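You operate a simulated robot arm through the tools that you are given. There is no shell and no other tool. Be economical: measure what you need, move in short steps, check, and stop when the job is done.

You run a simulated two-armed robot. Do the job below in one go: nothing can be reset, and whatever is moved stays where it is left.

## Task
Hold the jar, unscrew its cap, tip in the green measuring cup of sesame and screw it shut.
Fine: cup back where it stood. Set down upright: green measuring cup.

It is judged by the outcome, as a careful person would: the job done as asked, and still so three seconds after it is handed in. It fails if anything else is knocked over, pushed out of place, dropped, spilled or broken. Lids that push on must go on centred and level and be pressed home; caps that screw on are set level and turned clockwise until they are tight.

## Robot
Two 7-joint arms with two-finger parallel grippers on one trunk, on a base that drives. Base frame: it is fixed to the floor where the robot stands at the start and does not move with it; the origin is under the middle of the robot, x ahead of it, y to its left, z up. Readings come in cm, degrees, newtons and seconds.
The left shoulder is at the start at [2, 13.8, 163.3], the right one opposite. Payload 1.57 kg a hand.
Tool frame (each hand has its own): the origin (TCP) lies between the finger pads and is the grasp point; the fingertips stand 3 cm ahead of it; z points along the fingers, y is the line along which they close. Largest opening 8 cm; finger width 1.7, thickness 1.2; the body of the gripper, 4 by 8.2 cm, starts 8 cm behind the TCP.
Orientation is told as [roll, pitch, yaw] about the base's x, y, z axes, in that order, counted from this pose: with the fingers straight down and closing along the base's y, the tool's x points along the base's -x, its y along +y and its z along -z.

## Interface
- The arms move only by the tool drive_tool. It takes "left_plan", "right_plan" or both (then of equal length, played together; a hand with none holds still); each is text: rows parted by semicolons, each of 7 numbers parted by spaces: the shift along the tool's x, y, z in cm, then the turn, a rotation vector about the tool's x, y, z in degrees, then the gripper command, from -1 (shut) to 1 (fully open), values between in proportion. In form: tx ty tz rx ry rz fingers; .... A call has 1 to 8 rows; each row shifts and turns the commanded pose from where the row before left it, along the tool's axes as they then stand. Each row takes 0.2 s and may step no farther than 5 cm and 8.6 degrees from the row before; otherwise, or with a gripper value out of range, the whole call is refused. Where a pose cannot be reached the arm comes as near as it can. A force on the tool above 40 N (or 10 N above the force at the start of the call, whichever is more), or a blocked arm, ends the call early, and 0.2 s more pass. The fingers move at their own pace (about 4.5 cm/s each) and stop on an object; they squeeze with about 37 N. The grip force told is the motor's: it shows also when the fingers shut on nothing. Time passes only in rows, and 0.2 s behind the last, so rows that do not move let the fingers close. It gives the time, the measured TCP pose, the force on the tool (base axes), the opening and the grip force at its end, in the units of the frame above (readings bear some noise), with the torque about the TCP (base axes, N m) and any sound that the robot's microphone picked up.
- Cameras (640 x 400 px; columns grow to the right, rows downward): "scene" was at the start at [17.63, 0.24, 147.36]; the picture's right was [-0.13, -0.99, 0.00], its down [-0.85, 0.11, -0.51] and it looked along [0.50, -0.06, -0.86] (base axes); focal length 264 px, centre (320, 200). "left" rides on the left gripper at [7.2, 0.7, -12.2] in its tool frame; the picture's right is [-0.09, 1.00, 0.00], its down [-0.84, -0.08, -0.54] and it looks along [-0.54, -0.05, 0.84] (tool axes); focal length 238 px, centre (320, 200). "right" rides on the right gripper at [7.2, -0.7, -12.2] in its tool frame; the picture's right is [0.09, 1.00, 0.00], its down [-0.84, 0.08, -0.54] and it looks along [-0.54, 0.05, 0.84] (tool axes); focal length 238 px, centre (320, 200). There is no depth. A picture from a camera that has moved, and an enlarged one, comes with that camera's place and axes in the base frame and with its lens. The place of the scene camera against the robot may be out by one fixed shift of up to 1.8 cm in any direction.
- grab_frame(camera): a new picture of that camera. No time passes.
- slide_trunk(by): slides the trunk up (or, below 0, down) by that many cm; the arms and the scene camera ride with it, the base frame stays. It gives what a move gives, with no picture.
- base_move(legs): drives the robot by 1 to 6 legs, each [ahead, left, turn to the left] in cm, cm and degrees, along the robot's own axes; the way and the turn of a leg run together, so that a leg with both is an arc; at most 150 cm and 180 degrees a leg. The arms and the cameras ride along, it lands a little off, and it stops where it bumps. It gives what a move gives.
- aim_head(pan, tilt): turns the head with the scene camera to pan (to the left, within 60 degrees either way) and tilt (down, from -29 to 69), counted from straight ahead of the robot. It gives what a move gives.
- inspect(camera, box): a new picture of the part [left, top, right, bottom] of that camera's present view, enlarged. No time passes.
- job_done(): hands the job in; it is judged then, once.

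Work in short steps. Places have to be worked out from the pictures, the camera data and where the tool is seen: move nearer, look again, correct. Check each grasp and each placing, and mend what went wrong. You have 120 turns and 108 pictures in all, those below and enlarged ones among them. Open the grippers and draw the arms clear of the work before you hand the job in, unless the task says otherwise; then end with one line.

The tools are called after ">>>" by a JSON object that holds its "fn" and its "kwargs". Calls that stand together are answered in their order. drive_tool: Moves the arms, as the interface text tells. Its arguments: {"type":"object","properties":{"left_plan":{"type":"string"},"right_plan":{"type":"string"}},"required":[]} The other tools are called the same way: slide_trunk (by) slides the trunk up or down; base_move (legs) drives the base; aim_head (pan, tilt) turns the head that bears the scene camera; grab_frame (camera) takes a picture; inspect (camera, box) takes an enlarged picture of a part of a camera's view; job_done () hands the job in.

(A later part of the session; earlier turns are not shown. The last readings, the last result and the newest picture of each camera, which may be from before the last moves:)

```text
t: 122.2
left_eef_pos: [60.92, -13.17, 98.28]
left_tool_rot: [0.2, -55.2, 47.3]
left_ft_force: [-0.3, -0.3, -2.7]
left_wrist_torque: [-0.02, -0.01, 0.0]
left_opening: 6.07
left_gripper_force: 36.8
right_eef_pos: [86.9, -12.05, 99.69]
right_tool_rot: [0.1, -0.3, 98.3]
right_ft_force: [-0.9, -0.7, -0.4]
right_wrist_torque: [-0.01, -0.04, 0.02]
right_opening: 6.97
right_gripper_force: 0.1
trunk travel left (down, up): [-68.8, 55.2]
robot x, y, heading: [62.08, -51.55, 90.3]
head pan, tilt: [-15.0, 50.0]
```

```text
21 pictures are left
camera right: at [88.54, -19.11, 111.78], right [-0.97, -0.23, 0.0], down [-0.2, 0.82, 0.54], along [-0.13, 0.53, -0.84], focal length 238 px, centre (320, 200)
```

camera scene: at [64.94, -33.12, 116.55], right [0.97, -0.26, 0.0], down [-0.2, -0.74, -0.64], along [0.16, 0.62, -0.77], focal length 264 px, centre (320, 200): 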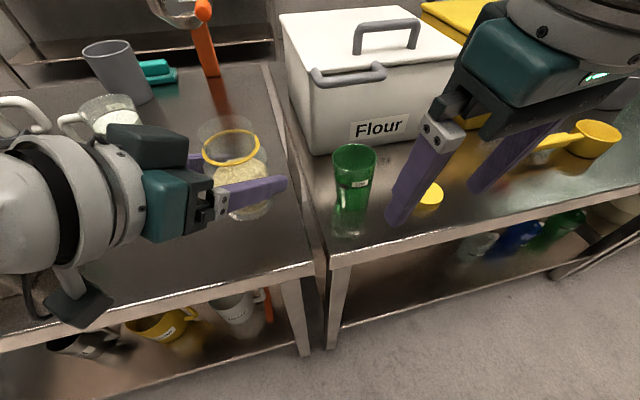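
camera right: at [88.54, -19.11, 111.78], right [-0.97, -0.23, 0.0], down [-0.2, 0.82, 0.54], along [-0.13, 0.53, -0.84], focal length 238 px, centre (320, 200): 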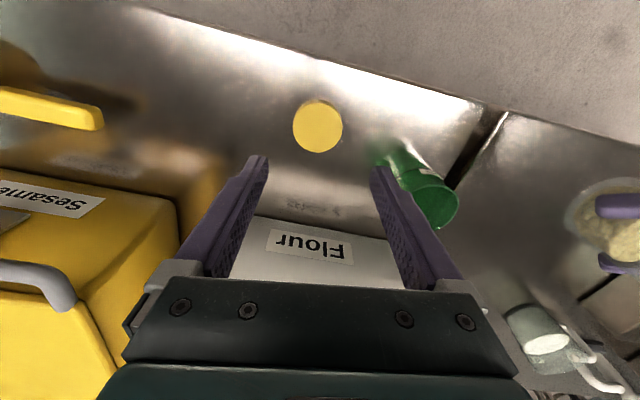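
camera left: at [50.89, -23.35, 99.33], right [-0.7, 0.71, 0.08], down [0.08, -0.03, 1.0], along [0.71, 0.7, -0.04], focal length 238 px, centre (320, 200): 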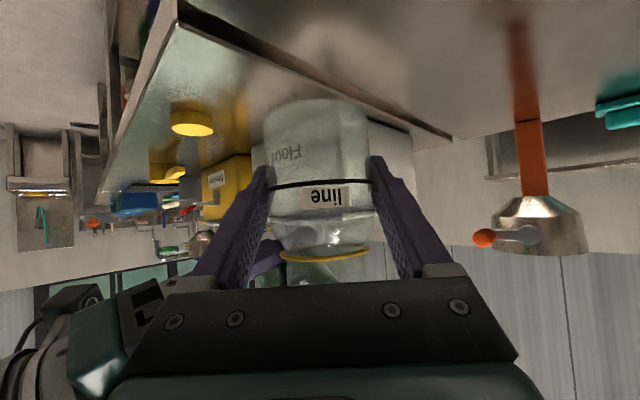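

To reproduce the same cap-in-hand alignment as before, I go to the release pose (87.03, -11.8, 88.3) and close there.

>>> {"fn": "drive_tool", "kwargs": {"right_plan": "-0.23 -0.14 3.5 0 0 0 0.75;0 0 3.5 0 0 0 0.75;0 0 3.5 0 0 0 0.75;0 0 0.8 0 0 0 0.75;0 0 0 0 0 0 0.75"}}

>>> {"fn": "drive_tool", "kwargs": {"right_plan": "0 0 0 0 0 0 0.4;0 0 0 0 0 0 -1;0 0 0 0 0 0 -1;0 0 0 0 0 0 -1"}}

>>> {"fn": "inspect", "kwargs": {"camera": "scene", "box": [320, 90, 500, 230]}}

```text
t: 123.4
left_eef_pos: [61.03, -13.2, 98.34]
left_tool_rot: [0.2, -55.2, 47.4]
left_ft_force: [-0.4, 1.0, -2.6]
left_wrist_torque: [0.01, 0.01, 0.0]
left_opening: 6.06
left_gripper_force: 36.9
right_eef_pos: [86.79, -11.68, 88.16]
right_tool_rot: [0.2, -0.2, 98.3]
right_ft_force: [-0.3, 1.2, -0.1]
right_wrist_torque: [0.02, -0.03, 0.0]
right_opening: 6.98
right_gripper_force: 0.0
trunk travel left (down, up): [-68.8, 55.2]
robot x, y, heading: [62.02, -51.97, 90.1]
head pan, tilt: [-15.0, 50.0]
```

```text
t: 124.4
left_eef_pos: [60.91, -13.3, 98.34]
left_tool_rot: [0.2, -55.2, 47.4]
left_ft_force: [1.5, -0.4, -2.3]
left_wrist_torque: [0.02, -0.01, -0.01]
left_opening: 6.08
left_gripper_force: 37.5
right_eef_pos: [86.78, -11.7, 88.33]
right_tool_rot: [0.1, -0.2, 98.4]
right_ft_force: [0.9, 0.6, -0.1]
right_wrist_torque: [0.03, 0.02, -0.01]
right_opening: 5.04
right_gripper_force: 36.6
trunk travel left (down, up): [-68.8, 55.2]
robot x, y, heading: [62.16, -51.72, 89.9]
head pan, tilt: [-15.0, 50.0]
```

```text
2.86 times, centred on (410, 160) of scene
camera zoom: at [64.96, -33.12, 116.55], right [0.97, -0.26, 0.0], down [-0.2, -0.74, -0.64], along [0.16, 0.62, -0.77], focal length 753 px, centre (63, 314)
```

zoom: 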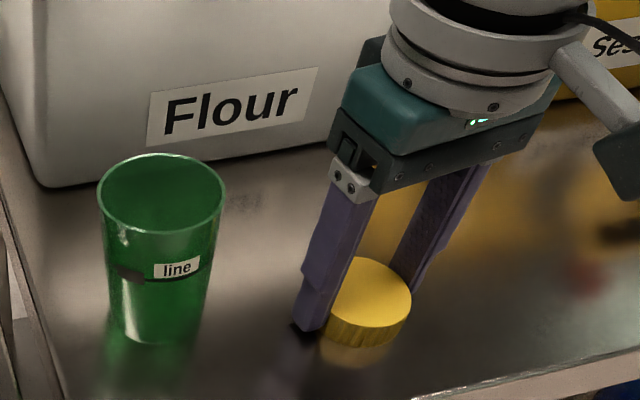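

Cap gripped. I lift it and bring it back above the jar.

>>> {"fn": "drive_tool", "kwargs": {"right_plan": "0 0 -2 0 0 0 -1;0 0 -4 0 0 0 -1;0 0 -4 0 0 0 -1;0 0 -4 0 0 0 -1;0 0 -4 0 0 0 -1;0 0 -4 0 0 0 -1;0 0 -4.1 0 0 0 -1;0 0 0 0 0 0 -1"}}

>>> {"fn": "drive_tool", "kwargs": {"right_plan": "-0.4 4.3 0 0 0 0 -1;-0.4 4.3 0 0 0 0 -1;-0.4 4.3 0 0 0 0 -1;-0.4 4.3 0 0 0 0 -1;-0.4 4.3 0 0 0 0 -1;-0.4 4.2 0 0 0 0 -1;0 0 0 0 0 0 -1;0 0 0 0 0 0 -1"}}

>>> {"fn": "aim_head", "kwargs": {"pan": 0, "tilt": 45}}

>>> {"fn": "grab_frame", "kwargs": {"camera": "scene"}}

```text
t: 126.2
left_eef_pos: [60.9, -13.32, 98.15]
left_tool_rot: [0.3, -55.2, 47.5]
left_ft_force: [0.4, 0.4, -2.3]
left_wrist_torque: [-0.01, -0.01, 0.01]
left_opening: 6.09
left_gripper_force: 36.2
right_eef_pos: [86.92, -11.46, 114.42]
right_tool_rot: [0.1, -0.1, 98.2]
right_ft_force: [-0.1, 0.7, 0.2]
right_wrist_torque: [-0.03, -0.04, 0.02]
right_opening: 5.05
right_gripper_force: 36.7
trunk travel left (down, up): [-68.8, 55.2]
robot x, y, heading: [61.81, -51.49, 90.3]
head pan, tilt: [-15.0, 50.0]
```

```text
t: 128.0
left_eef_pos: [61.03, -13.34, 98.33]
left_tool_rot: [0.2, -55.3, 47.4]
left_ft_force: [-0.2, -1.0, -1.9]
left_wrist_torque: [0.02, -0.02, 0.0]
left_opening: 6.04
left_gripper_force: 36.9
right_eef_pos: [61.14, -12.97, 114.49]
right_tool_rot: [0.1, -0.3, 98.4]
right_ft_force: [-0.3, -0.3, -0.1]
right_wrist_torque: [-0.01, 0.04, -0.03]
right_opening: 5.06
right_gripper_force: 37.0
trunk travel left (down, up): [-68.8, 55.2]
robot x, y, heading: [61.98, -51.41, 90.1]
head pan, tilt: [-15.0, 50.0]
```

```text
t: 128.8
left_eef_pos: [61.03, -13.28, 98.32]
left_tool_rot: [0.2, -55.2, 47.4]
left_ft_force: [-0.9, 1.0, -2.3]
left_wrist_torque: [-0.03, 0.02, -0.02]
left_opening: 6.08
left_gripper_force: 37.1
right_eef_pos: [61.18, -12.85, 114.47]
right_tool_rot: [0.0, -0.1, 98.2]
right_ft_force: [-0.3, 0.1, 0.1]
right_wrist_torque: [0.01, 0.01, 0.0]
right_opening: 5.07
right_gripper_force: 37.4
trunk travel left (down, up): [-68.8, 55.2]
robot x, y, heading: [62.04, -51.24, 90.1]
head pan, tilt: [0.0, 45.0]
```

```text
19 pictures are left
camera scene: at [62.96, -32.44, 117.24], right [1.0, 0.0, 0.0], down [0.0, -0.71, -0.71], along [0.0, 0.71, -0.71], focal length 264 px, centre (320, 200)
```

scene: 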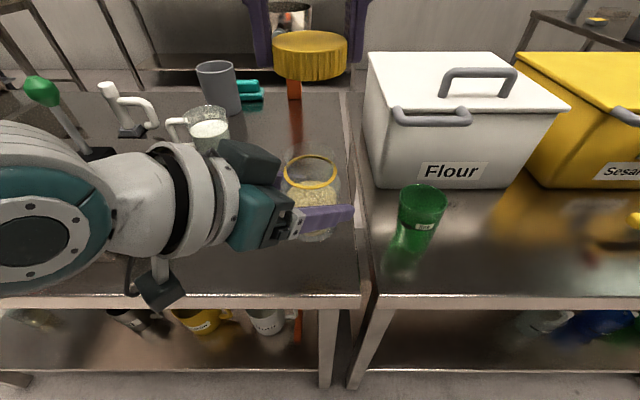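

I trim 0.2 toward -y, lower the cap to just above the thread and then touch down gently.

>>> {"fn": "drive_tool", "kwargs": {"right_plan": "0.2 0 3 0 0 0 -1;0 0 3 0 0 0 -1;0 0 1.8 0 0 0 -1;0 0 0 0 0 0 -1"}}

>>> {"fn": "drive_tool", "kwargs": {"right_plan": "0 0 0.15 0 0 0 -1;0 0 0.15 0 0 0 -1;0 0 0.15 0 0 0 -1;0 0 0 0 0 0 -1"}}

>>> {"fn": "inspect", "kwargs": {"camera": "scene", "box": [220, 60, 400, 240]}}

```text
t: 129.8
left_eef_pos: [61.01, -13.17, 98.17]
left_tool_rot: [0.2, -55.0, 47.5]
left_ft_force: [-0.9, 3.0, -8.5]
left_wrist_torque: [-0.23, -0.13, -0.04]
left_opening: 6.09
left_gripper_force: 37.4
right_eef_pos: [61.3, -13.29, 106.77]
right_tool_rot: [0.1, -0.3, 98.2]
right_ft_force: [0.0, -2.5, 6.0]
right_wrist_torque: [0.01, 0.09, 0.07]
right_opening: 5.07
right_gripper_force: 37.1
trunk travel left (down, up): [-68.8, 55.2]
robot x, y, heading: [62.11, -51.7, 89.9]
head pan, tilt: [0.0, 45.0]
```

```text
t: 130.8
left_eef_pos: [60.94, -13.32, 98.09]
left_tool_rot: [0.1, -54.6, 47.4]
left_ft_force: [1.7, 10.0, -30.6]
left_wrist_torque: [-0.16, -0.28, -0.12]
left_opening: 6.07
left_gripper_force: 36.9
right_eef_pos: [61.3, -13.04, 106.35]
right_tool_rot: [0.2, -0.1, 98.4]
right_ft_force: [-0.7, -10.2, 27.5]
right_wrist_torque: [-0.71, 0.45, 0.14]
right_opening: 5.06
right_gripper_force: 36.7
trunk travel left (down, up): [-68.8, 55.2]
robot x, y, heading: [61.99, -51.53, 90.2]
head pan, tilt: [0.0, 45.0]
```

```text
2.22 times, centred on (310, 150) of scene
camera zoom: at [62.96, -32.44, 117.24], right [1.0, 0.0, 0.0], down [0.0, -0.71, -0.71], along [0.0, 0.71, -0.71], focal length 586 px, centre (342, 311)
```

zoom: 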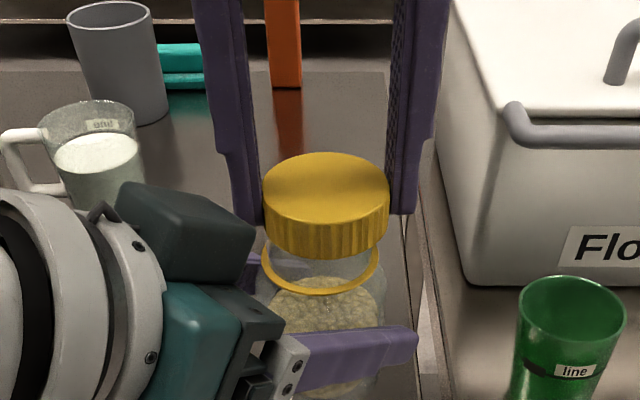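

The cap sits about 0.2 cm too far toward +x compared with the ring. I lift slightly, shift, and touch down again.

>>> {"fn": "drive_tool", "kwargs": {"right_plan": "0 0 -0.5 0 0 0 -1;0.05 0.23 0 0 0 0 -1;0 0 0 0 0 0 -1;0 0 0.2 0 0 0 -1;0 0 0.15 0 0 0 -1;0 0 0 0 0 0 -1"}}

>>> {"fn": "inspect", "kwargs": {"camera": "scene", "box": [220, 60, 400, 240]}}

```text
t: 132.2
left_eef_pos: [60.93, -13.37, 98.16]
left_tool_rot: [0.0, -54.8, 47.5]
left_ft_force: [-6.9, -9.6, -19.5]
left_wrist_torque: [0.33, -0.68, 0.21]
left_opening: 6.07
left_gripper_force: 37.2
right_eef_pos: [61.1, -13.19, 106.48]
right_tool_rot: [0.2, -0.3, 98.3]
right_ft_force: [8.1, 9.6, 17.8]
right_wrist_torque: [0.49, 0.05, -0.24]
right_opening: 5.07
right_gripper_force: 37.6
trunk travel left (down, up): [-68.8, 55.2]
robot x, y, heading: [62.26, -51.65, 90.2]
head pan, tilt: [0.0, 45.0]
```

```text
2.22 times, centred on (310, 150) of scene
camera zoom: at [62.96, -32.44, 117.24], right [1.0, 0.0, 0.0], down [0.0, -0.71, -0.71], along [0.0, 0.71, -0.71], focal length 586 px, centre (342, 311)
```

zoom: 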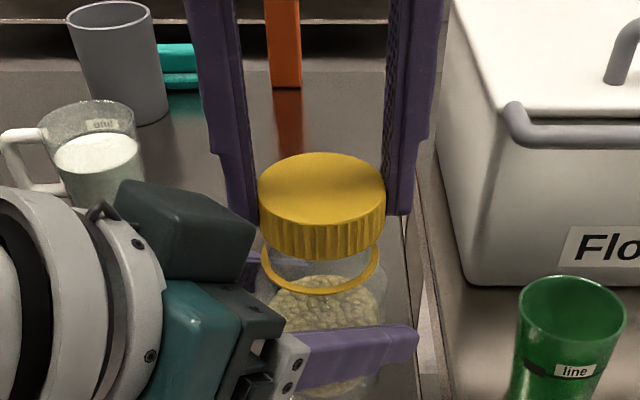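

Aligned now, with about 18 N downward. I trim the side load and turn clockwise 56°.

>>> {"fn": "drive_tool", "kwargs": {"right_plan": "-0.06 -0.05 0 0 0 0 -1;0 0 0.01 0 0 8 -1;0 0 0.01 0 0 8 -1;0 0 0.01 0 0 8 -1;0 0 0.01 0 0 8 -1;0 0 0.01 0 0 8 -1;0 0 0.01 0 0 8 -1;0 0 0.01 0 0 8 -1"}}

>>> {"fn": "drive_tool", "kwargs": {"right_plan": "0 0 0.01 0 0 8 -1;0 0 0.01 0 0 8 -1;0 0 0.01 0 0 8 -1;0 0 0.01 0 0 8 -1;0 0 0.01 0 0 8 -1;0 0 0.01 0 0 8 -1;0 0 0 0 0 0 -1"}}

>>> {"fn": "inspect", "kwargs": {"camera": "scene", "box": [220, 60, 400, 240]}}

```text
t: 134.0
left_eef_pos: [60.91, -13.23, 98.28]
left_tool_rot: [0.3, -55.3, 47.4]
left_ft_force: [4.3, -3.8, -2.5]
left_wrist_torque: [0.12, 0.18, -0.07]
left_opening: 6.07
left_gripper_force: 36.9
right_eef_pos: [60.96, -13.24, 106.28]
right_tool_rot: [0.1, 0.2, 42.2]
right_ft_force: [-3.9, 2.6, -1.0]
right_wrist_torque: [0.09, 0.09, 0.03]
right_opening: 5.07
right_gripper_force: 37.0
trunk travel left (down, up): [-68.8, 55.2]
robot x, y, heading: [62.07, -51.72, 89.9]
head pan, tilt: [0.0, 45.0]
```

```text
t: 135.6
left_eef_pos: [60.93, -13.33, 98.23]
left_tool_rot: [0.2, -55.2, 47.5]
left_ft_force: [0.4, -0.2, -2.6]
left_wrist_torque: [-0.04, -0.03, 0.03]
left_opening: 6.08
left_gripper_force: 37.1
right_eef_pos: [61.07, -13.18, 106.21]
right_tool_rot: [0.1, 0.1, -5.7]
right_ft_force: [0.6, -1.0, 0.5]
right_wrist_torque: [-0.01, -0.01, 0.0]
right_opening: 5.03
right_gripper_force: 36.7
trunk travel left (down, up): [-68.8, 55.2]
robot x, y, heading: [61.99, -51.34, 90.0]
head pan, tilt: [0.0, 45.0]
```

```text
2.22 times, centred on (310, 150) of scene
camera zoom: at [62.96, -32.44, 117.24], right [1.0, 0.0, 0.0], down [0.0, -0.71, -0.71], along [0.0, 0.71, -0.71], focal length 586 px, centre (342, 311)
```

zoom: 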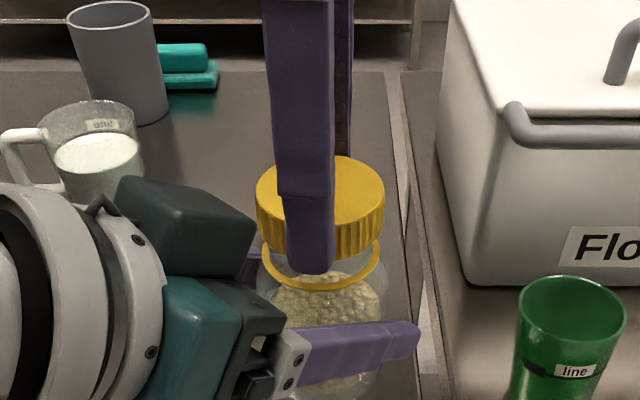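

The cap slipped freely over the neck and the load vanished, so the thread isn't engaged yet (TCP 106.2, thread starts near 105.95). I turn back counter-clockwise while lowering gently to seat it at the thread start.

>>> {"fn": "drive_tool", "kwargs": {"right_plan": "0 0 0.1 0 0 0 -1;0 0 0.1 0 0 0 -1;0 0 0.05 0 0 0 -1;0 0 0 0 0 0 -1"}}

```text
t: 136.6
left_eef_pos: [60.9, -13.26, 98.26]
left_tool_rot: [0.3, -55.3, 47.4]
left_ft_force: [0.9, 0.3, -1.5]
left_wrist_torque: [0.05, -0.03, 0.03]
left_opening: 6.04
left_gripper_force: 37.3
right_eef_pos: [61.01, -13.25, 105.96]
right_tool_rot: [0.1, 0.1, -5.7]
right_ft_force: [0.0, 0.0, -1.2]
right_wrist_torque: [0.01, 0.01, 0.02]
right_opening: 5.07
right_gripper_force: 37.3
trunk travel left (down, up): [-68.8, 55.2]
robot x, y, heading: [61.63, -51.61, 89.9]
head pan, tilt: [0.0, 45.0]
```

No resistance yet; I lower further until contact.

>>> {"fn": "drive_tool", "kwargs": {"right_plan": "0 0 0.1 0 0 0 -1;0 0 0.1 0 0 0 -1;0 0 0 0 0 0 -1"}}

>>> {"fn": "inspect", "kwargs": {"camera": "scene", "box": [260, 90, 360, 190]}}

```text
t: 137.4
left_eef_pos: [60.89, -13.41, 98.31]
left_tool_rot: [0.2, -55.2, 47.5]
left_ft_force: [2.1, 1.9, -3.7]
left_wrist_torque: [-0.07, 0.1, 0.02]
left_opening: 6.06
left_gripper_force: 37.3
right_eef_pos: [61.12, -13.17, 105.82]
right_tool_rot: [0.1, 0.1, -5.7]
right_ft_force: [-2.4, -0.9, 0.8]
right_wrist_torque: [-0.05, 0.06, 0.0]
right_opening: 5.09
right_gripper_force: 36.5
trunk travel left (down, up): [-68.8, 55.2]
robot x, y, heading: [62.06, -51.58, 90.2]
head pan, tilt: [0.0, 45.0]
```

```text
4.00 times, centred on (310, 140) of scene
camera zoom: at [62.96, -32.44, 117.24], right [1.0, 0.0, 0.0], down [0.0, -0.71, -0.71], along [0.0, 0.71, -0.71], focal length 1054 px, centre (360, 440)
```

zoom: 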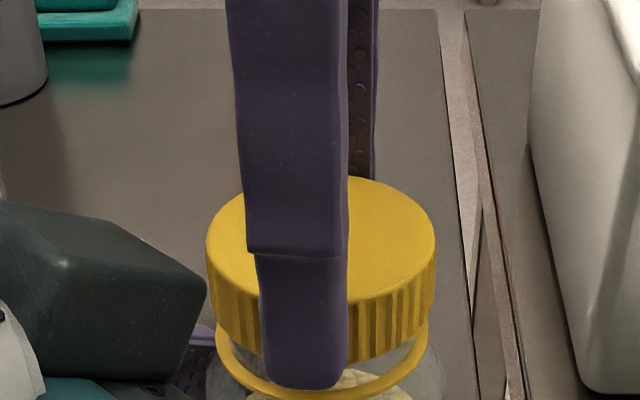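

Light contact now and the cap is level. I back-turn counter-clockwise to yaw 98 under light pressure, then will turn clockwise.

>>> {"fn": "drive_tool", "kwargs": {"right_plan": "0 0 0.06 0 0 -8 -1;0 0 0 0 0 -8 -1;0 0 0 0 0 -8 -1;0 0 0 0 0 -8 -1;0 0 0 0 0 -8 -1;0 0 0 0 0 -8 -1;0 0 0 0 0 -8 -1"}}

>>> {"fn": "drive_tool", "kwargs": {"right_plan": "0 0 0 0 0 -8 -1;0 0 0 0 0 -8 -1;0 0 0 0 0 -8 -1;0 0 0 0 0 -8 -1;0 0 0 0 0 -8 -1;0 0 0 0 0 -8 -1"}}

>>> {"fn": "drive_tool", "kwargs": {"right_plan": "0 0 0.02 0 0 8 -1;0 0 0.01 0 0 8 -1;0 0 0.01 0 0 8 -1;0 0 0.01 0 0 8 -1;0 0 0.01 0 0 8 -1;0 0 0.01 0 0 8 -1;0 0 0.01 0 0 8 -1"}}

>>> {"fn": "drive_tool", "kwargs": {"right_plan": "0 0 0.01 0 0 8 -1;0 0 0.01 0 0 8 -1;0 0 0.01 0 0 8 -1;0 0 0.01 0 0 8 -1;0 0 0.01 0 0 8 -1;0 0 0.01 0 0 8 -1"}}

```text
t: 139.0
left_eef_pos: [60.99, -13.22, 98.33]
left_tool_rot: [0.2, -55.2, 47.4]
left_ft_force: [0.6, -0.5, -2.0]
left_wrist_torque: [0.0, 0.0, 0.0]
left_opening: 6.06
left_gripper_force: 37.1
right_eef_pos: [61.09, -13.12, 105.66]
right_tool_rot: [0.1, 0.0, 50.5]
right_ft_force: [0.2, -0.9, 0.0]
right_wrist_torque: [0.01, 0.03, 0.04]
right_opening: 5.08
right_gripper_force: 37.7
trunk travel left (down, up): [-68.8, 55.2]
robot x, y, heading: [61.97, -51.73, 90.1]
head pan, tilt: [0.0, 45.0]
```

```text
t: 140.4
left_eef_pos: [60.91, -13.26, 98.21]
left_tool_rot: [0.2, -55.2, 47.3]
left_ft_force: [-0.3, -1.7, -2.4]
left_wrist_torque: [0.05, 0.04, 0.04]
left_opening: 6.07
left_gripper_force: 36.6
right_eef_pos: [61.03, -13.22, 105.83]
right_tool_rot: [0.0, -0.3, 98.4]
right_ft_force: [-1.0, 0.1, -0.2]
right_wrist_torque: [0.01, 0.02, -0.04]
right_opening: 5.06
right_gripper_force: 36.8
trunk travel left (down, up): [-68.8, 55.2]
robot x, y, heading: [62.18, -51.97, 90.1]
head pan, tilt: [0.0, 45.0]
```

```text
t: 142.0
left_eef_pos: [60.94, -13.28, 98.27]
left_tool_rot: [0.1, -55.1, 47.4]
left_ft_force: [1.2, 0.5, -3.4]
left_wrist_torque: [-0.01, 0.0, -0.01]
left_opening: 6.08
left_gripper_force: 37.4
right_eef_pos: [61.17, -13.23, 105.69]
right_tool_rot: [0.2, -0.1, 42.0]
right_ft_force: [-0.5, 0.4, -0.2]
right_wrist_torque: [0.0, 0.06, 0.04]
right_opening: 5.07
right_gripper_force: 37.5
trunk travel left (down, up): [-68.8, 55.2]
robot x, y, heading: [62.18, -51.87, 90.2]
head pan, tilt: [0.0, 45.0]
```

```text
t: 143.4
left_eef_pos: [61.18, -13.4, 98.29]
left_tool_rot: [0.2, -55.1, 47.3]
left_ft_force: [22.8, 8.7, -3.4]
left_wrist_torque: [-0.09, 0.81, -0.04]
left_opening: 6.09
left_gripper_force: 37.4
right_eef_pos: [61.32, -13.06, 105.43]
right_tool_rot: [-0.1, 0.1, -6.2]
right_ft_force: [-21.3, -8.5, 0.7]
right_wrist_torque: [-0.6, 0.74, 0.02]
right_opening: 5.05
right_gripper_force: 37.4
trunk travel left (down, up): [-68.8, 55.2]
robot x, y, heading: [62.01, -51.73, 90.1]
head pan, tilt: [0.0, 45.0]
```

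Side load appeared at the end of the stroke, as when it was threaded before. I release, wind back to yaw 98, re-grip and make another clockwise stroke.

>>> {"fn": "drive_tool", "kwargs": {"right_plan": "0.14 -0.1 0 0 0 0 -1;0 0 0 0 0 0 0.6;0 0 0 0 0 0 0.6;0 0 0 0 0 -8 0.6;0 0 0 0 0 -8 0.6;0 0 0 0 0 -8 0.6;0 0 0 0 0 -8 0.6;0 0 0 0 0 -8 0.6"}}

>>> {"fn": "inspect", "kwargs": {"camera": "scene", "box": [260, 90, 360, 190]}}

>>> {"fn": "drive_tool", "kwargs": {"right_plan": "0 0 0 0 0 -8 0.6;0 0 0 0 0 -8 0.6;0 0 0 0 0 -8 0.6;0 0 0 0 0 -8 0.6;0 0 0 0 0 -8 0.6;0 0 0 0 0 -8 0.6;0 0 0 0 0 -8 0.6;0 0 0 0 0 -8 0.6"}}

```text
t: 145.2
left_eef_pos: [61.02, -13.25, 98.21]
left_tool_rot: [0.2, -55.2, 47.4]
left_ft_force: [-0.4, -0.5, -2.0]
left_wrist_torque: [-0.01, 0.0, -0.03]
left_opening: 6.05
left_gripper_force: 36.8
right_eef_pos: [61.08, -13.2, 105.56]
right_tool_rot: [-0.1, -0.2, 34.2]
right_ft_force: [-0.2, -0.2, 0.4]
right_wrist_torque: [0.0, -0.02, 0.02]
right_opening: 6.37
right_gripper_force: 0.1
trunk travel left (down, up): [-68.8, 55.2]
robot x, y, heading: [62.21, -51.7, 89.9]
head pan, tilt: [0.0, 45.0]
```

```text
4.00 times, centred on (310, 140) of scene
camera zoom: at [62.79, -32.51, 117.12], right [1.0, 0.02, 0.0], down [0.02, -0.72, -0.7], along [-0.02, 0.7, -0.72], focal length 1054 px, centre (360, 440)
```

zoom: 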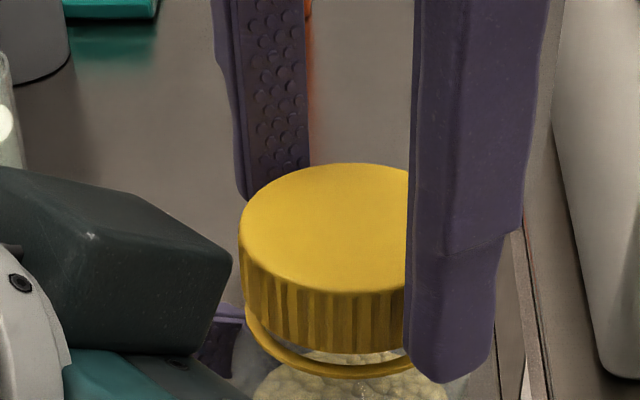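

```text
t: 147.0
left_eef_pos: [61.06, -13.18, 98.39]
left_tool_rot: [0.2, -55.3, 47.5]
left_ft_force: [0.9, 0.6, -2.3]
left_wrist_torque: [-0.01, -0.03, 0.0]
left_opening: 6.09
left_gripper_force: 37.6
right_eef_pos: [60.91, -13.26, 105.54]
right_tool_rot: [0.0, 0.0, 98.4]
right_ft_force: [-0.2, -0.3, 0.4]
right_wrist_torque: [0.03, 0.0, 0.01]
right_opening: 6.41
right_gripper_force: 0.0
trunk travel left (down, up): [-68.8, 55.2]
robot x, y, heading: [61.95, -51.87, 90.3]
head pan, tilt: [0.0, 45.0]
```

Cap sits level with a small even gap to the ring. I grip again and make the next clockwise stroke.

>>> {"fn": "drive_tool", "kwargs": {"right_plan": "0 0 0 0 0 0 0.2;0 0 0 0 0 0 -1;0 0 0 0 0 0 -1;0 0 0.01 0 0 8 -1;0 0 0.01 0 0 8 -1;0 0 0.01 0 0 8 -1;0 0 0.01 0 0 8 -1;0 0 0.01 0 0 8 -1"}}

>>> {"fn": "drive_tool", "kwargs": {"right_plan": "0 0 0.01 0 0 8 -1;0 0 0.01 0 0 8 -1;0 0 0.01 0 0 8 -1;0 0 0.01 0 0 8 -1;0 0 0.01 0 0 8 -1;0 0 0.01 0 0 8 -1;0 0 0.01 0 0 8 -1;0 0 0.01 0 0 8 -1"}}

>>> {"fn": "inspect", "kwargs": {"camera": "scene", "box": [260, 90, 360, 190]}}

```text
t: 148.8
left_eef_pos: [61.1, -13.17, 98.42]
left_tool_rot: [-0.1, -55.2, 47.4]
left_ft_force: [23.1, 13.9, -12.4]
left_wrist_torque: [-0.12, 0.61, -0.08]
left_opening: 6.08
left_gripper_force: 37.0
right_eef_pos: [61.55, -12.96, 105.36]
right_tool_rot: [0.1, 0.0, 57.5]
right_ft_force: [-22.9, -14.5, 9.4]
right_wrist_torque: [-0.88, 0.98, 0.03]
right_opening: 5.04
right_gripper_force: 37.3
trunk travel left (down, up): [-68.8, 55.2]
robot x, y, heading: [61.99, -51.54, 90.1]
head pan, tilt: [0.0, 45.0]
```

```text
t: 150.6
left_eef_pos: [60.91, -13.29, 98.35]
left_tool_rot: [0.3, -55.0, 47.4]
left_ft_force: [-2.8, -26.9, 7.2]
left_wrist_torque: [1.16, 0.21, -0.2]
left_opening: 6.14
left_gripper_force: 36.5
right_eef_pos: [61.55, -13.02, 105.32]
right_tool_rot: [0.7, -0.4, -6.5]
right_ft_force: [3.0, 26.6, -9.0]
right_wrist_torque: [0.77, -0.47, 0.08]
right_opening: 5.05
right_gripper_force: 36.5
trunk travel left (down, up): [-68.8, 55.2]
robot x, y, heading: [61.86, -51.92, 90.2]
head pan, tilt: [0.0, 45.0]
```

```text
4.00 times, centred on (310, 140) of scene
camera zoom: at [62.74, -32.54, 117.07], right [1.0, 0.03, 0.0], down [0.02, -0.72, -0.69], along [-0.02, 0.69, -0.72], focal length 1054 px, centre (360, 440)
```

zoom: 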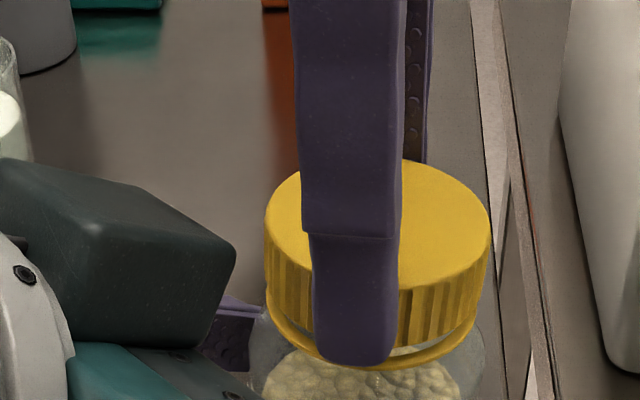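

The TCP has been pulled about 0.4 cm toward +x, so the jar may have tilted in the left grip. I check from both cameras.

>>> {"fn": "grab_frame", "kwargs": {"camera": "left"}}

>>> {"fn": "inspect", "kwargs": {"camera": "scene", "box": [220, 80, 400, 240]}}

```text
12 pictures are left
camera left: at [50.8, -23.38, 99.3], right [-0.7, 0.71, 0.08], down [0.08, -0.03, 1.0], along [0.71, 0.7, -0.04], focal length 238 px, centre (320, 200)
```

left: 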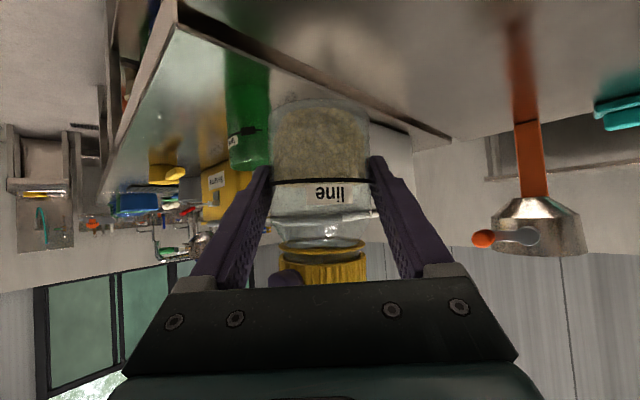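

```text
2.50 times, centred on (310, 160) of scene
camera zoom: at [62.74, -32.54, 117.07], right [1.0, 0.03, 0.0], down [0.02, -0.72, -0.69], along [-0.02, 0.69, -0.72], focal length 659 px, centre (345, 300)
```

zoom: 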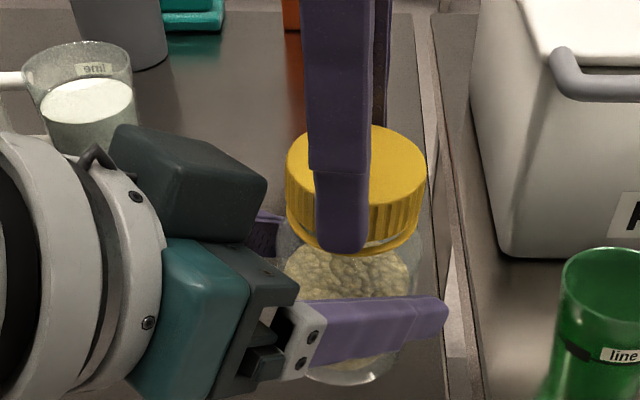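

The jar top has tilted about 5° away from the left hand. I release the cap, raise the right hand, and tilt the left hand back 5.5° to bring the jar upright.

>>> {"fn": "drive_tool", "kwargs": {"right_plan": "0 0 0 0 0 0 0.6;0 0 0 0 0 0 0.7;0 0 -1 0 0 0 0.7;0 0 -3 0 0 0 0.7;0 0 -3 0 0 0 0.7;0 0 0 0 0 0 0.7;0 0 0 0 0 0 0.7;0 0 0 0 0 0 0.7", "left_plan": "0 0 0 0 0 0 -1;0 0 0 0 0 0 -1;0 0 0 0 0 0 -1;0 0 0 0 0 0 -1;0 0 0 0 -1.8 0 -1;0 0 0 0 -1.8 0 -1;0 0 0 0 -1.9 0 -1;0 0 0 0 0 0 -1"}}

>>> {"fn": "inspect", "kwargs": {"camera": "scene", "box": [220, 80, 400, 240]}}

```text
t: 152.4
left_eef_pos: [61.08, -13.4, 98.17]
left_tool_rot: [0.4, -60.7, 47.3]
left_ft_force: [0.6, -0.2, -2.3]
left_wrist_torque: [-0.01, 0.03, 0.0]
left_opening: 6.12
left_gripper_force: 37.4
right_eef_pos: [60.92, -13.35, 112.43]
right_tool_rot: [0.2, 0.2, -5.8]
right_ft_force: [-0.2, 0.1, 0.2]
right_wrist_torque: [0.01, 0.02, 0.01]
right_opening: 6.82
right_gripper_force: 0.1
trunk travel left (down, up): [-68.8, 55.2]
robot x, y, heading: [62.11, -51.65, 89.8]
head pan, tilt: [0.0, 45.0]
```

```text
2.50 times, centred on (310, 160) of scene
camera zoom: at [62.96, -32.44, 117.24], right [1.0, 0.0, 0.0], down [0.0, -0.71, -0.71], along [0.0, 0.71, -0.71], focal length 659 px, centre (345, 300)
```

zoom: 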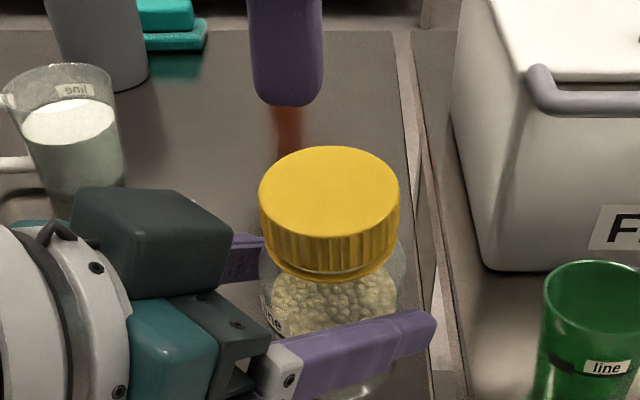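

Cap is close to the ring and the jar is upright again. I set the jar on the near table around (57.5, -14) so that its base is supported while tightening.

>>> {"fn": "drive_tool", "kwargs": {"left_plan": "0.7 1.15 -1.22 0 0 0 -1;0.68 1.16 -1.23 0 0 0 -1;2.3 0 1.29 0 0 0 -1;2.3 0 1.29 0 0 0 -1;2.3 0 1.29 0 0 0 -1;0 0 0 0 0 0 -1", "right_plan": "1.7 -0.42 0 0 0 0 0.7;1.7 -0.42 0 0 0 0 0.7;0 0 0 0 0 0 0.7;0 0 0 0 0 0 0.7;0 0 0 0 0 0 0.7;0 0 0 0 0 0 0.7"}}

>>> {"fn": "drive_tool", "kwargs": {"left_plan": "0.22 0 0.12 0 0 0 -1;0.22 0 0.12 0 0 0 -1;0.17 0 0.1 0 0 0 -1;0.17 0 0.1 0 0 0 -1;0 0 0 0 0 0 -1"}}

```text
t: 153.8
left_eef_pos: [57.22, -13.77, 90.29]
left_tool_rot: [0.3, -60.7, 47.3]
left_ft_force: [-0.5, 0.2, -2.9]
left_wrist_torque: [-0.02, 0.01, -0.01]
left_opening: 6.11
left_gripper_force: 36.9
right_eef_pos: [57.48, -13.8, 112.4]
right_tool_rot: [0.1, 0.1, -5.6]
right_ft_force: [-0.1, -0.1, 0.6]
right_wrist_torque: [-0.02, -0.01, 0.0]
right_opening: 6.8
right_gripper_force: 0.0
trunk travel left (down, up): [-68.8, 55.2]
robot x, y, heading: [62.2, -51.62, 89.9]
head pan, tilt: [0.0, 45.0]
```

```text
t: 155.0
left_eef_pos: [57.24, -13.69, 89.71]
left_tool_rot: [0.6, -61.0, 47.1]
left_ft_force: [-4.1, -2.7, 20.7]
left_wrist_torque: [-0.53, 0.44, -0.03]
left_opening: 6.06
left_gripper_force: 37.1
right_eef_pos: [57.29, -13.79, 112.44]
right_tool_rot: [0.1, 0.2, -5.7]
right_ft_force: [0.2, -0.6, 0.4]
right_wrist_torque: [0.01, 0.03, 0.01]
right_opening: 6.77
right_gripper_force: 0.0
trunk travel left (down, up): [-68.8, 55.2]
robot x, y, heading: [62.09, -51.92, 90.0]
head pan, tilt: [0.0, 45.0]
```

Jar is on the table (20 N). I open the left hand briefly so that the jar settles flat, and re-grip.

>>> {"fn": "drive_tool", "kwargs": {"left_plan": "0 0 0 0 0 0 0.6;0 0 0 0 0 0 0.7;0 0 0 0 0 0 0.7;0 0 0 0 0 0 0.5;0 0 0 0 0 0 -1;0 0 0 0 0 0 -1;0 0 0 0 0 0 -1"}}

>>> {"fn": "grab_frame", "kwargs": {"camera": "right"}}

>>> {"fn": "inspect", "kwargs": {"camera": "scene", "box": [200, 100, 380, 260]}}

```text
t: 156.6
left_eef_pos: [57.44, -13.78, 89.43]
left_tool_rot: [0.3, -60.6, 47.3]
left_ft_force: [-0.1, -0.2, -0.6]
left_wrist_torque: [-0.01, -0.01, 0.02]
left_opening: 6.04
left_gripper_force: 36.8
right_eef_pos: [57.39, -13.75, 112.51]
right_tool_rot: [0.1, 0.2, -5.8]
right_ft_force: [0.9, 0.7, -0.5]
right_wrist_torque: [-0.01, -0.04, 0.03]
right_opening: 6.8
right_gripper_force: 0.1
trunk travel left (down, up): [-68.8, 55.2]
robot x, y, heading: [62.22, -51.72, 90.1]
head pan, tilt: [0.0, 45.0]
```

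```text
9 pictures are left
camera right: at [50.17, -13.78, 124.56], right [0.01, 1.0, 0.0], down [0.84, -0.01, 0.54], along [0.54, 0.0, -0.84], focal length 238 px, centre (320, 200)
```

right: 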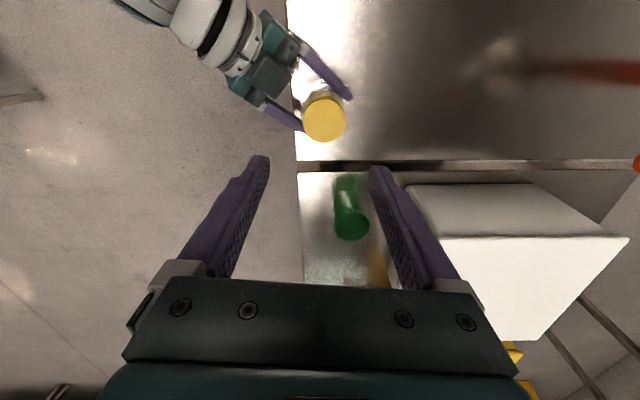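

```text
2.50 times, centred on (290, 180) of scene
camera zoom: at [62.96, -32.44, 117.24], right [1.0, 0.0, 0.0], down [0.0, -0.71, -0.71], along [0.0, 0.71, -0.71], focal length 659 px, centre (395, 250)
```

zoom: 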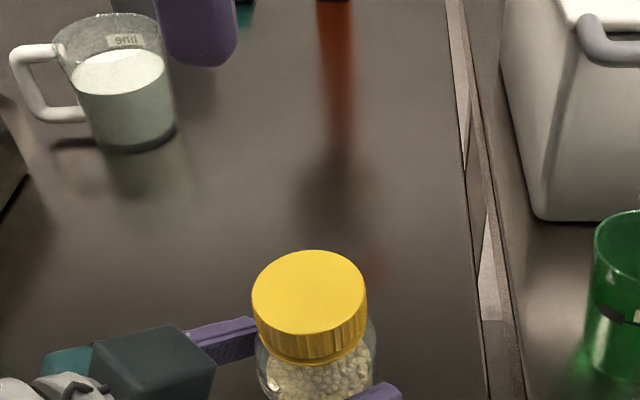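

Cap axis is now at (57.3, -13.2). I wind the right wrist to yaw 98 above it, correcting y.

>>> {"fn": "drive_tool", "kwargs": {"right_plan": "0.05 0.5 1.5 0 0 -8 0.7;0 0 1.5 0 0 -8 0.7;0 0 1.5 0 0 -8 0.7;0 0 1.5 0 0 -8 0.7;0 0 1.5 0 0 -8 0.7;0 0 0 0 0 -8 0.7;0 0 0 0 0 -8 0.7;0 0 0 0 0 -8 0.7"}}

>>> {"fn": "drive_tool", "kwargs": {"right_plan": "0 0 0 0 0 -8 0.7;0 0 0 0 0 -8 0.7;0 0 0 0 0 -8 0.7;0 0 0 0 0 -8 0.7;0 0 0 0 0 -8 0.7;0 0 0 0 0 0 0.7"}}

>>> {"fn": "grab_frame", "kwargs": {"camera": "right"}}

```text
t: 158.4
left_eef_pos: [57.39, -13.83, 89.49]
left_tool_rot: [0.3, -60.7, 47.3]
left_ft_force: [0.3, -0.7, -0.2]
left_wrist_torque: [-0.02, 0.02, -0.03]
left_opening: 6.04
left_gripper_force: 37.1
right_eef_pos: [57.58, -13.31, 104.97]
right_tool_rot: [0.2, -0.1, 58.5]
right_ft_force: [0.5, 0.3, -0.1]
right_wrist_torque: [0.01, 0.02, 0.0]
right_opening: 6.79
right_gripper_force: 0.0
trunk travel left (down, up): [-68.8, 55.2]
robot x, y, heading: [62.31, -51.0, 90.0]
head pan, tilt: [0.0, 45.0]
```

```text
t: 159.8
left_eef_pos: [57.4, -13.87, 89.47]
left_tool_rot: [0.3, -60.7, 47.2]
left_ft_force: [-1.1, -1.0, -0.4]
left_wrist_torque: [-0.03, 0.01, -0.02]
left_opening: 6.04
left_gripper_force: 37.1
right_eef_pos: [57.54, -13.33, 105.07]
right_tool_rot: [0.1, -0.1, 98.3]
right_ft_force: [0.3, -0.4, 0.1]
right_wrist_torque: [-0.01, -0.01, 0.02]
right_opening: 6.82
right_gripper_force: 0.0
trunk travel left (down, up): [-68.8, 55.2]
robot x, y, heading: [61.89, -51.21, 90.4]
head pan, tilt: [0.0, 45.0]
```

```text
7 pictures are left
camera right: at [59.21, -20.34, 117.17], right [-0.97, -0.24, 0.0], down [-0.2, 0.82, 0.54], along [-0.13, 0.53, -0.84], focal length 238 px, centre (320, 200)
```

right: 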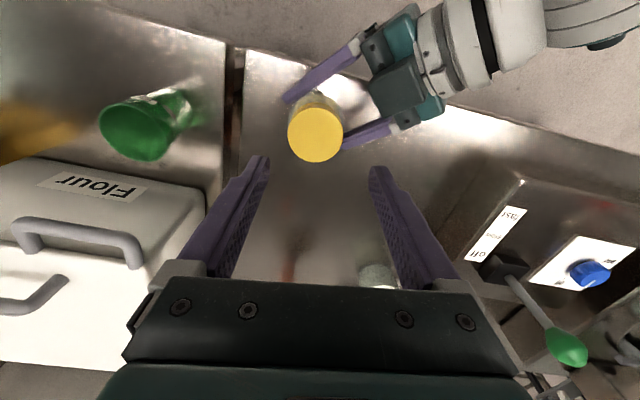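

The right hand is well centred ((57.55, -13.33) vs. cap ~(57.6, -13.3)). I descend and grip the cap.

>>> {"fn": "drive_tool", "kwargs": {"right_plan": "0 0 3 0 0 0 0.7;0 0 3 0 0 0 0.7;0 0 2 0 0 0 0.7;0 0 0.4 0 0 0 0.7;0 0 0 0 0 0 0.4;0 0 0 0 0 0 -1;0 0 0 0 0 0 -1;0 0 0 0 0 0 -1"}}

```text
t: 160.6
left_eef_pos: [57.36, -13.84, 89.51]
left_tool_rot: [-0.2, -60.6, 48.1]
left_ft_force: [-0.2, 0.7, 3.2]
left_wrist_torque: [0.09, -0.02, 0.01]
left_opening: 6.06
left_gripper_force: 37.3
right_eef_pos: [59.91, -11.54, 98.21]
right_tool_rot: [-1.0, -0.8, 95.7]
right_ft_force: [-0.2, -2.5, 7.5]
right_wrist_torque: [-0.13, 0.29, 0.03]
right_opening: 6.83
right_gripper_force: 0.1
trunk travel left (down, up): [-68.8, 55.2]
robot x, y, heading: [62.02, -51.8, 90.1]
head pan, tilt: [0.0, 45.0]
stopped in row 3 (right hand): the force on the tool passed its limit at 65 N (the readings are from after the stop); the commanded pose is now the measured one
```

The right hand hit something at 65 N and deflected. I look before doing anything else.

>>> {"fn": "grab_frame", "kwargs": {"camera": "scene"}}

```text
6 pictures are left
camera scene: at [62.89, -32.69, 116.79], right [1.0, 0.01, 0.0], down [0.01, -0.75, -0.66], along [-0.01, 0.66, -0.75], focal length 264 px, centre (320, 200)
```

scene: 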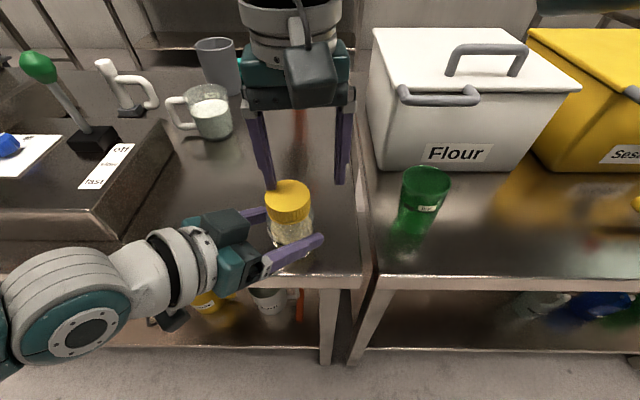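

A finger apparently landed on the cap's edge, as the cap is nearer x ≈ 58. Nothing is upset. I rise, level the hand, and re-centre with the fingers fully open for a new look.

>>> {"fn": "drive_tool", "kwargs": {"right_plan": "0 0 -3 0 0 0 1;0 0 -3 -1 0.8 -2.6 1;1.5 2.1 0 0 0 0 1;0 0 0 0 0 0 1;0 0 0 0 0 0 1"}}

>>> {"fn": "grab_frame", "kwargs": {"camera": "right"}}

```text
t: 161.8
left_eef_pos: [57.41, -13.72, 89.38]
left_tool_rot: [-0.3, -60.6, 48.0]
left_ft_force: [-0.2, -2.2, 10.8]
left_wrist_torque: [0.3, 0.01, 0.02]
left_opening: 6.06
left_gripper_force: 37.5
right_eef_pos: [59.9, -12.79, 103.9]
right_tool_rot: [-1.3, 0.1, 96.5]
right_ft_force: [0.9, 0.0, 0.2]
right_wrist_torque: [0.02, 0.01, 0.0]
right_opening: 8.01
right_gripper_force: 0.0
trunk travel left (down, up): [-68.8, 55.2]
robot x, y, heading: [61.95, -51.76, 89.7]
head pan, tilt: [0.0, 45.0]
```

```text
5 pictures are left
camera right: at [60.9, -19.82, 116.07], right [-0.98, -0.2, -0.02], down [-0.18, 0.82, 0.54], along [-0.09, 0.53, -0.84], focal length 238 px, centre (320, 200)
```

right: 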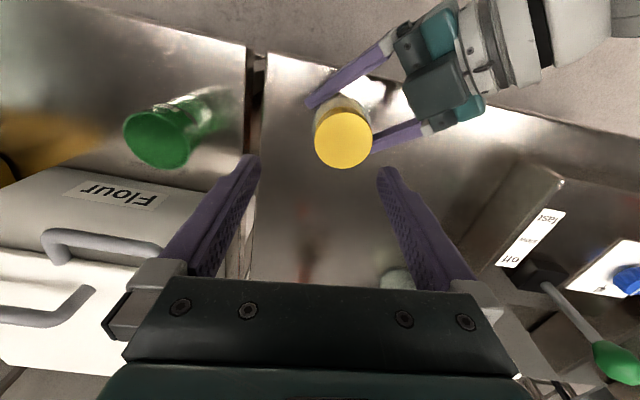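

The cap is still at (57.9, -13.2), but the right arm is being blocked by contact with the left arm, which reads 11 N. I pull the right arm up and away to free both.

>>> {"fn": "drive_tool", "kwargs": {"right_plan": "0 0 -4 0 0 0 1;0 -2 -3 0 0 0 1;2 -4 0 0 0 0 1;2 -4 0 0 0 0 1;2 -4 0 0 0 0 1;2 -2 0 0 0 0 1;0 0 0 0 0 0 1;0 0 0 0 0 0 1"}}

```text
t: 163.6
left_eef_pos: [57.36, -13.77, 89.49]
left_tool_rot: [-0.3, -60.6, 48.0]
left_ft_force: [-1.2, -4.4, 14.5]
left_wrist_torque: [0.37, -0.15, 0.03]
left_opening: 6.04
left_gripper_force: 36.8
right_eef_pos: [74.89, -19.0, 111.06]
right_tool_rot: [-0.1, 0.3, 98.3]
right_ft_force: [0.0, 0.0, 0.0]
right_wrist_torque: [-0.02, -0.01, 0.0]
right_opening: 8.0
right_gripper_force: 0.0
trunk travel left (down, up): [-68.8, 55.2]
robot x, y, heading: [62.09, -51.68, 90.1]
head pan, tilt: [0.0, 45.0]
```

Right arm is free. I lift the jar 9 cm with the left hand and shift it 4.5 cm toward +x, where both arms worked before.

>>> {"fn": "drive_tool", "kwargs": {"left_plan": "-2.6 0 -1.47 0 0 0 -1;-2.6 0 -1.47 0 0 0 -1;-2.6 0 -1.46 0 0 0 -1;-0.74 -1.67 1.31 0 0 0 -1;-0.73 -1.67 1.31 0 0 0 -1;0 0 0 0 0 0 -1;0 0 0 0 0 0 -1"}}

>>> {"fn": "inspect", "kwargs": {"camera": "scene", "box": [200, 60, 400, 260]}}

```text
t: 165.2
left_eef_pos: [61.83, -13.61, 98.3]
left_tool_rot: [-0.3, -60.5, 48.1]
left_ft_force: [0.2, 0.9, -2.4]
left_wrist_torque: [0.02, 0.03, 0.0]
left_opening: 6.05
left_gripper_force: 36.6
right_eef_pos: [74.91, -19.08, 111.13]
right_tool_rot: [-0.1, 0.3, 98.3]
right_ft_force: [-1.1, 0.2, -0.2]
right_wrist_torque: [0.03, 0.01, 0.0]
right_opening: 8.01
right_gripper_force: 0.0
trunk travel left (down, up): [-68.8, 55.2]
robot x, y, heading: [62.05, -51.19, 90.2]
head pan, tilt: [0.0, 45.0]
```

```text
2.00 times, centred on (300, 160) of scene
camera zoom: at [62.96, -32.45, 117.24], right [1.0, 0.0, 0.0], down [0.0, -0.71, -0.71], along [0.0, 0.71, -0.71], focal length 527 px, centre (360, 280)
```

zoom: 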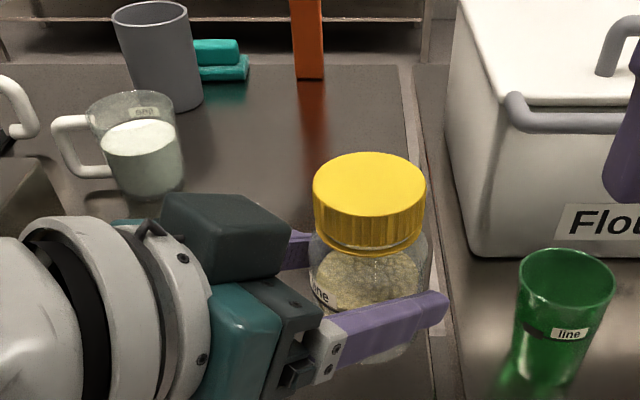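

Jar and cap look fine and the body is unloaded. I slide the trunk down 8.6 cm so the jar comes near the table with unchanged arm postures.

>>> {"fn": "slide_trunk", "kwargs": {"by": -8.5}}

>>> {"fn": "slide_trunk", "kwargs": {"by": -0.4}}

```text
t: 166.4
left_eef_pos: [61.94, -13.72, 89.76]
left_tool_rot: [-0.4, -60.6, 48.0]
left_ft_force: [0.1, -0.5, -3.3]
left_wrist_torque: [0.01, -0.01, 0.0]
left_opening: 6.05
left_gripper_force: 37.5
right_eef_pos: [74.91, -19.06, 102.67]
right_tool_rot: [-0.2, 0.4, 98.2]
right_ft_force: [0.5, 0.4, 0.7]
right_wrist_torque: [0.01, 0.01, -0.01]
right_opening: 8.01
right_gripper_force: 0.1
trunk travel left (down, up): [-60.3, 63.7]
robot x, y, heading: [61.7, -51.79, 89.9]
head pan, tilt: [0.0, 45.0]
```

```text
t: 166.9
left_eef_pos: [61.94, -13.69, 89.57]
left_tool_rot: [-0.4, -60.6, 48.2]
left_ft_force: [-0.1, -0.5, -0.6]
left_wrist_torque: [0.09, -0.03, -0.03]
left_opening: 6.04
left_gripper_force: 37.0
right_eef_pos: [74.85, -19.14, 102.15]
right_tool_rot: [0.0, 0.3, 98.3]
right_ft_force: [0.0, -0.5, 0.0]
right_wrist_torque: [-0.01, -0.01, -0.01]
right_opening: 7.99
right_gripper_force: 0.0
trunk travel left (down, up): [-59.9, 64.1]
robot x, y, heading: [61.89, -51.69, 90.1]
head pan, tilt: [0.0, 45.0]
```

Light contact. I let the jar settle flat by opening the left hand a little and closing again.

>>> {"fn": "drive_tool", "kwargs": {"left_plan": "0 0 0 0 0 0 0.62;0 0 0 0 0 0 0.65;0 0 0 0 0 0 0.65;0 0 0 0 0 0 0.5;0 0 0 0 0 0 -1;0 0 0 0 0 0 -1", "right_plan": "0 0 -1.5 0 0 0 1;0 0 -1.5 0 0 0 1;-1.5 3.3 0 0 0 0 1;-1.5 3.3 0 0 0 0 1;-1.4 3.3 0 0 0 0 1;-1.4 2.6 0 0 0 0 0.9"}}

>>> {"fn": "grab_frame", "kwargs": {"camera": "right"}}

```text
t: 168.3
left_eef_pos: [61.73, -13.83, 89.37]
left_tool_rot: [-0.3, -60.6, 48.0]
left_ft_force: [-1.4, 0.2, -0.6]
left_wrist_torque: [-0.01, -0.01, 0.0]
left_opening: 6.05
left_gripper_force: 35.2
right_eef_pos: [61.65, -15.0, 105.25]
right_tool_rot: [-0.1, 0.3, 98.3]
right_ft_force: [0.0, 0.7, -0.1]
right_wrist_torque: [0.01, 0.0, 0.03]
right_opening: 7.6
right_gripper_force: 0.1
trunk travel left (down, up): [-59.9, 64.1]
robot x, y, heading: [62.1, -51.7, 90.3]
head pan, tilt: [0.0, 45.0]
```

```text
3 pictures are left
camera right: at [63.28, -21.95, 117.48], right [-0.97, -0.24, 0.0], down [-0.2, 0.82, 0.54], along [-0.13, 0.52, -0.84], focal length 238 px, centre (320, 200)
```

right: 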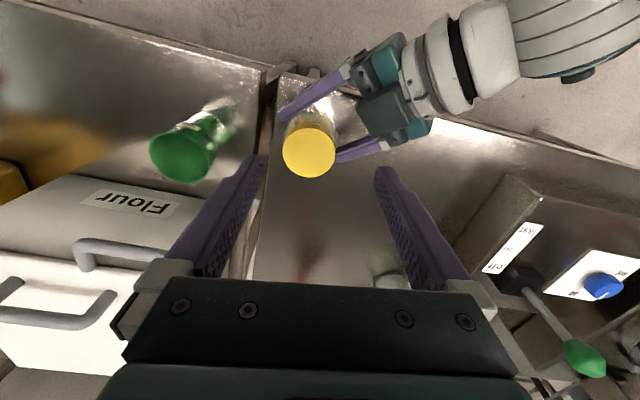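

Cap at (62.1, -13.5). I centre the right hand on it and descend in moderate steps to grip height.

>>> {"fn": "drive_tool", "kwargs": {"right_plan": "-1.44 -0.66 0 0 0 0 0.9;0 0 0 0 0 0 0.9;0 0 3 0 0 0 0.9;0 0 3 0 0 0 0.9;0 0 0 0 0 0 0.9"}}

>>> {"fn": "drive_tool", "kwargs": {"right_plan": "0 0 0.6 0 0 0 0.9;0 0 0.6 0 0 0 0.9;0 0 0.6 0 0 0 0.9;0 0 0.6 0 0 0 0.9;0 0 0.2 0 0 0 0.9"}}

```text
t: 169.5
left_eef_pos: [61.87, -13.66, 89.37]
left_tool_rot: [-0.3, -60.5, 48.1]
left_ft_force: [0.2, -0.2, 0.8]
left_wrist_torque: [-0.02, 0.11, 0.02]
left_opening: 6.03
left_gripper_force: 36.8
right_eef_pos: [62.21, -13.75, 99.18]
right_tool_rot: [-0.2, 0.4, 98.3]
right_ft_force: [0.3, 0.0, -1.3]
right_wrist_torque: [-0.04, 0.0, 0.02]
right_opening: 7.59
right_gripper_force: 0.1
trunk travel left (down, up): [-59.9, 64.1]
robot x, y, heading: [62.37, -52.15, 90.0]
head pan, tilt: [0.0, 45.0]
```

```text
t: 170.7
left_eef_pos: [61.82, -13.78, 89.47]
left_tool_rot: [-0.2, -60.5, 48.1]
left_ft_force: [-1.4, -1.1, 0.7]
left_wrist_torque: [0.01, 0.06, 0.0]
left_opening: 6.04
left_gripper_force: 37.4
right_eef_pos: [62.27, -13.72, 96.61]
right_tool_rot: [-0.1, 0.4, 98.3]
right_ft_force: [0.2, 0.1, 0.2]
right_wrist_torque: [0.0, 0.0, 0.02]
right_opening: 7.59
right_gripper_force: 0.2
trunk travel left (down, up): [-59.9, 64.1]
robot x, y, heading: [61.85, -51.5, 90.0]
head pan, tilt: [0.0, 45.0]
```

No collision. I trim y by 0.2 and close on the cap.

>>> {"fn": "drive_tool", "kwargs": {"right_plan": "-0.2 0 0 0 0 0 0.5;0 0 0 0 0 0 -1;0 0 0 0 0 0 -1;0 0 0 0 0 0 -1"}}

```text
t: 171.7
left_eef_pos: [61.69, -13.66, 89.43]
left_tool_rot: [-0.2, -60.6, 48.1]
left_ft_force: [-12.2, -5.6, 4.7]
left_wrist_torque: [0.16, -0.58, 0.12]
left_opening: 6.05
left_gripper_force: 36.9
right_eef_pos: [62.29, -13.32, 96.66]
right_tool_rot: [-0.2, 0.4, 98.2]
right_ft_force: [12.9, 4.2, -0.1]
right_wrist_torque: [0.02, -0.34, -0.03]
right_opening: 5.03
right_gripper_force: 34.8
trunk travel left (down, up): [-59.9, 64.1]
robot x, y, heading: [61.87, -51.77, 90.1]
head pan, tilt: [0.0, 45.0]
```

Gripped (5.03). I relieve the 13 N side load and turn clockwise.

>>> {"fn": "drive_tool", "kwargs": {"right_plan": "-0.03 -0.12 0 0 0 0 -1;0 0 0.01 0 0 8 -1;0 0 0.01 0 0 8 -1;0 0 0.01 0 0 8 -1;0 0 0.01 0 0 8 -1;0 0 0.01 0 0 8 -1;0 0 0.01 0 0 8 -1"}}

>>> {"fn": "drive_tool", "kwargs": {"right_plan": "0 0 0.01 0 0 8 -1;0 0 0.01 0 0 8 -1;0 0 0.01 0 0 8 -1;0 0 0.01 0 0 8 -1;0 0 0.01 0 0 8 -1;0 0 0.01 0 0 8 -1;0 0 0.01 0 0 8 -1"}}

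```text
t: 173.3
left_eef_pos: [61.86, -13.71, 89.36]
left_tool_rot: [-0.6, -60.5, 48.0]
left_ft_force: [-5.3, 1.7, 0.8]
left_wrist_torque: [0.0, -0.18, 0.01]
left_opening: 6.05
left_gripper_force: 37.4
right_eef_pos: [62.07, -13.31, 96.53]
right_tool_rot: [-0.2, 0.2, 50.2]
right_ft_force: [4.7, -1.4, -0.5]
right_wrist_torque: [-0.07, -0.12, 0.01]
right_opening: 5.02
right_gripper_force: 37.1
trunk travel left (down, up): [-59.9, 64.1]
robot x, y, heading: [62.19, -51.36, 89.9]
head pan, tilt: [0.0, 45.0]
```

```text
t: 174.9
left_eef_pos: [61.93, -13.94, 89.42]
left_tool_rot: [-0.7, -60.5, 48.4]
left_ft_force: [5.8, -23.0, 5.4]
left_wrist_torque: [0.78, 0.06, -0.18]
left_opening: 6.05
left_gripper_force: 36.9
right_eef_pos: [62.33, -13.34, 96.66]
right_tool_rot: [-0.1, 0.0, -5.8]
right_ft_force: [-5.8, 21.9, -3.0]
right_wrist_torque: [0.72, 0.33, 0.05]
right_opening: 5.02
right_gripper_force: 36.8
trunk travel left (down, up): [-59.9, 64.1]
robot x, y, heading: [62.32, -51.57, 90.1]
head pan, tilt: [0.0, 45.0]
```

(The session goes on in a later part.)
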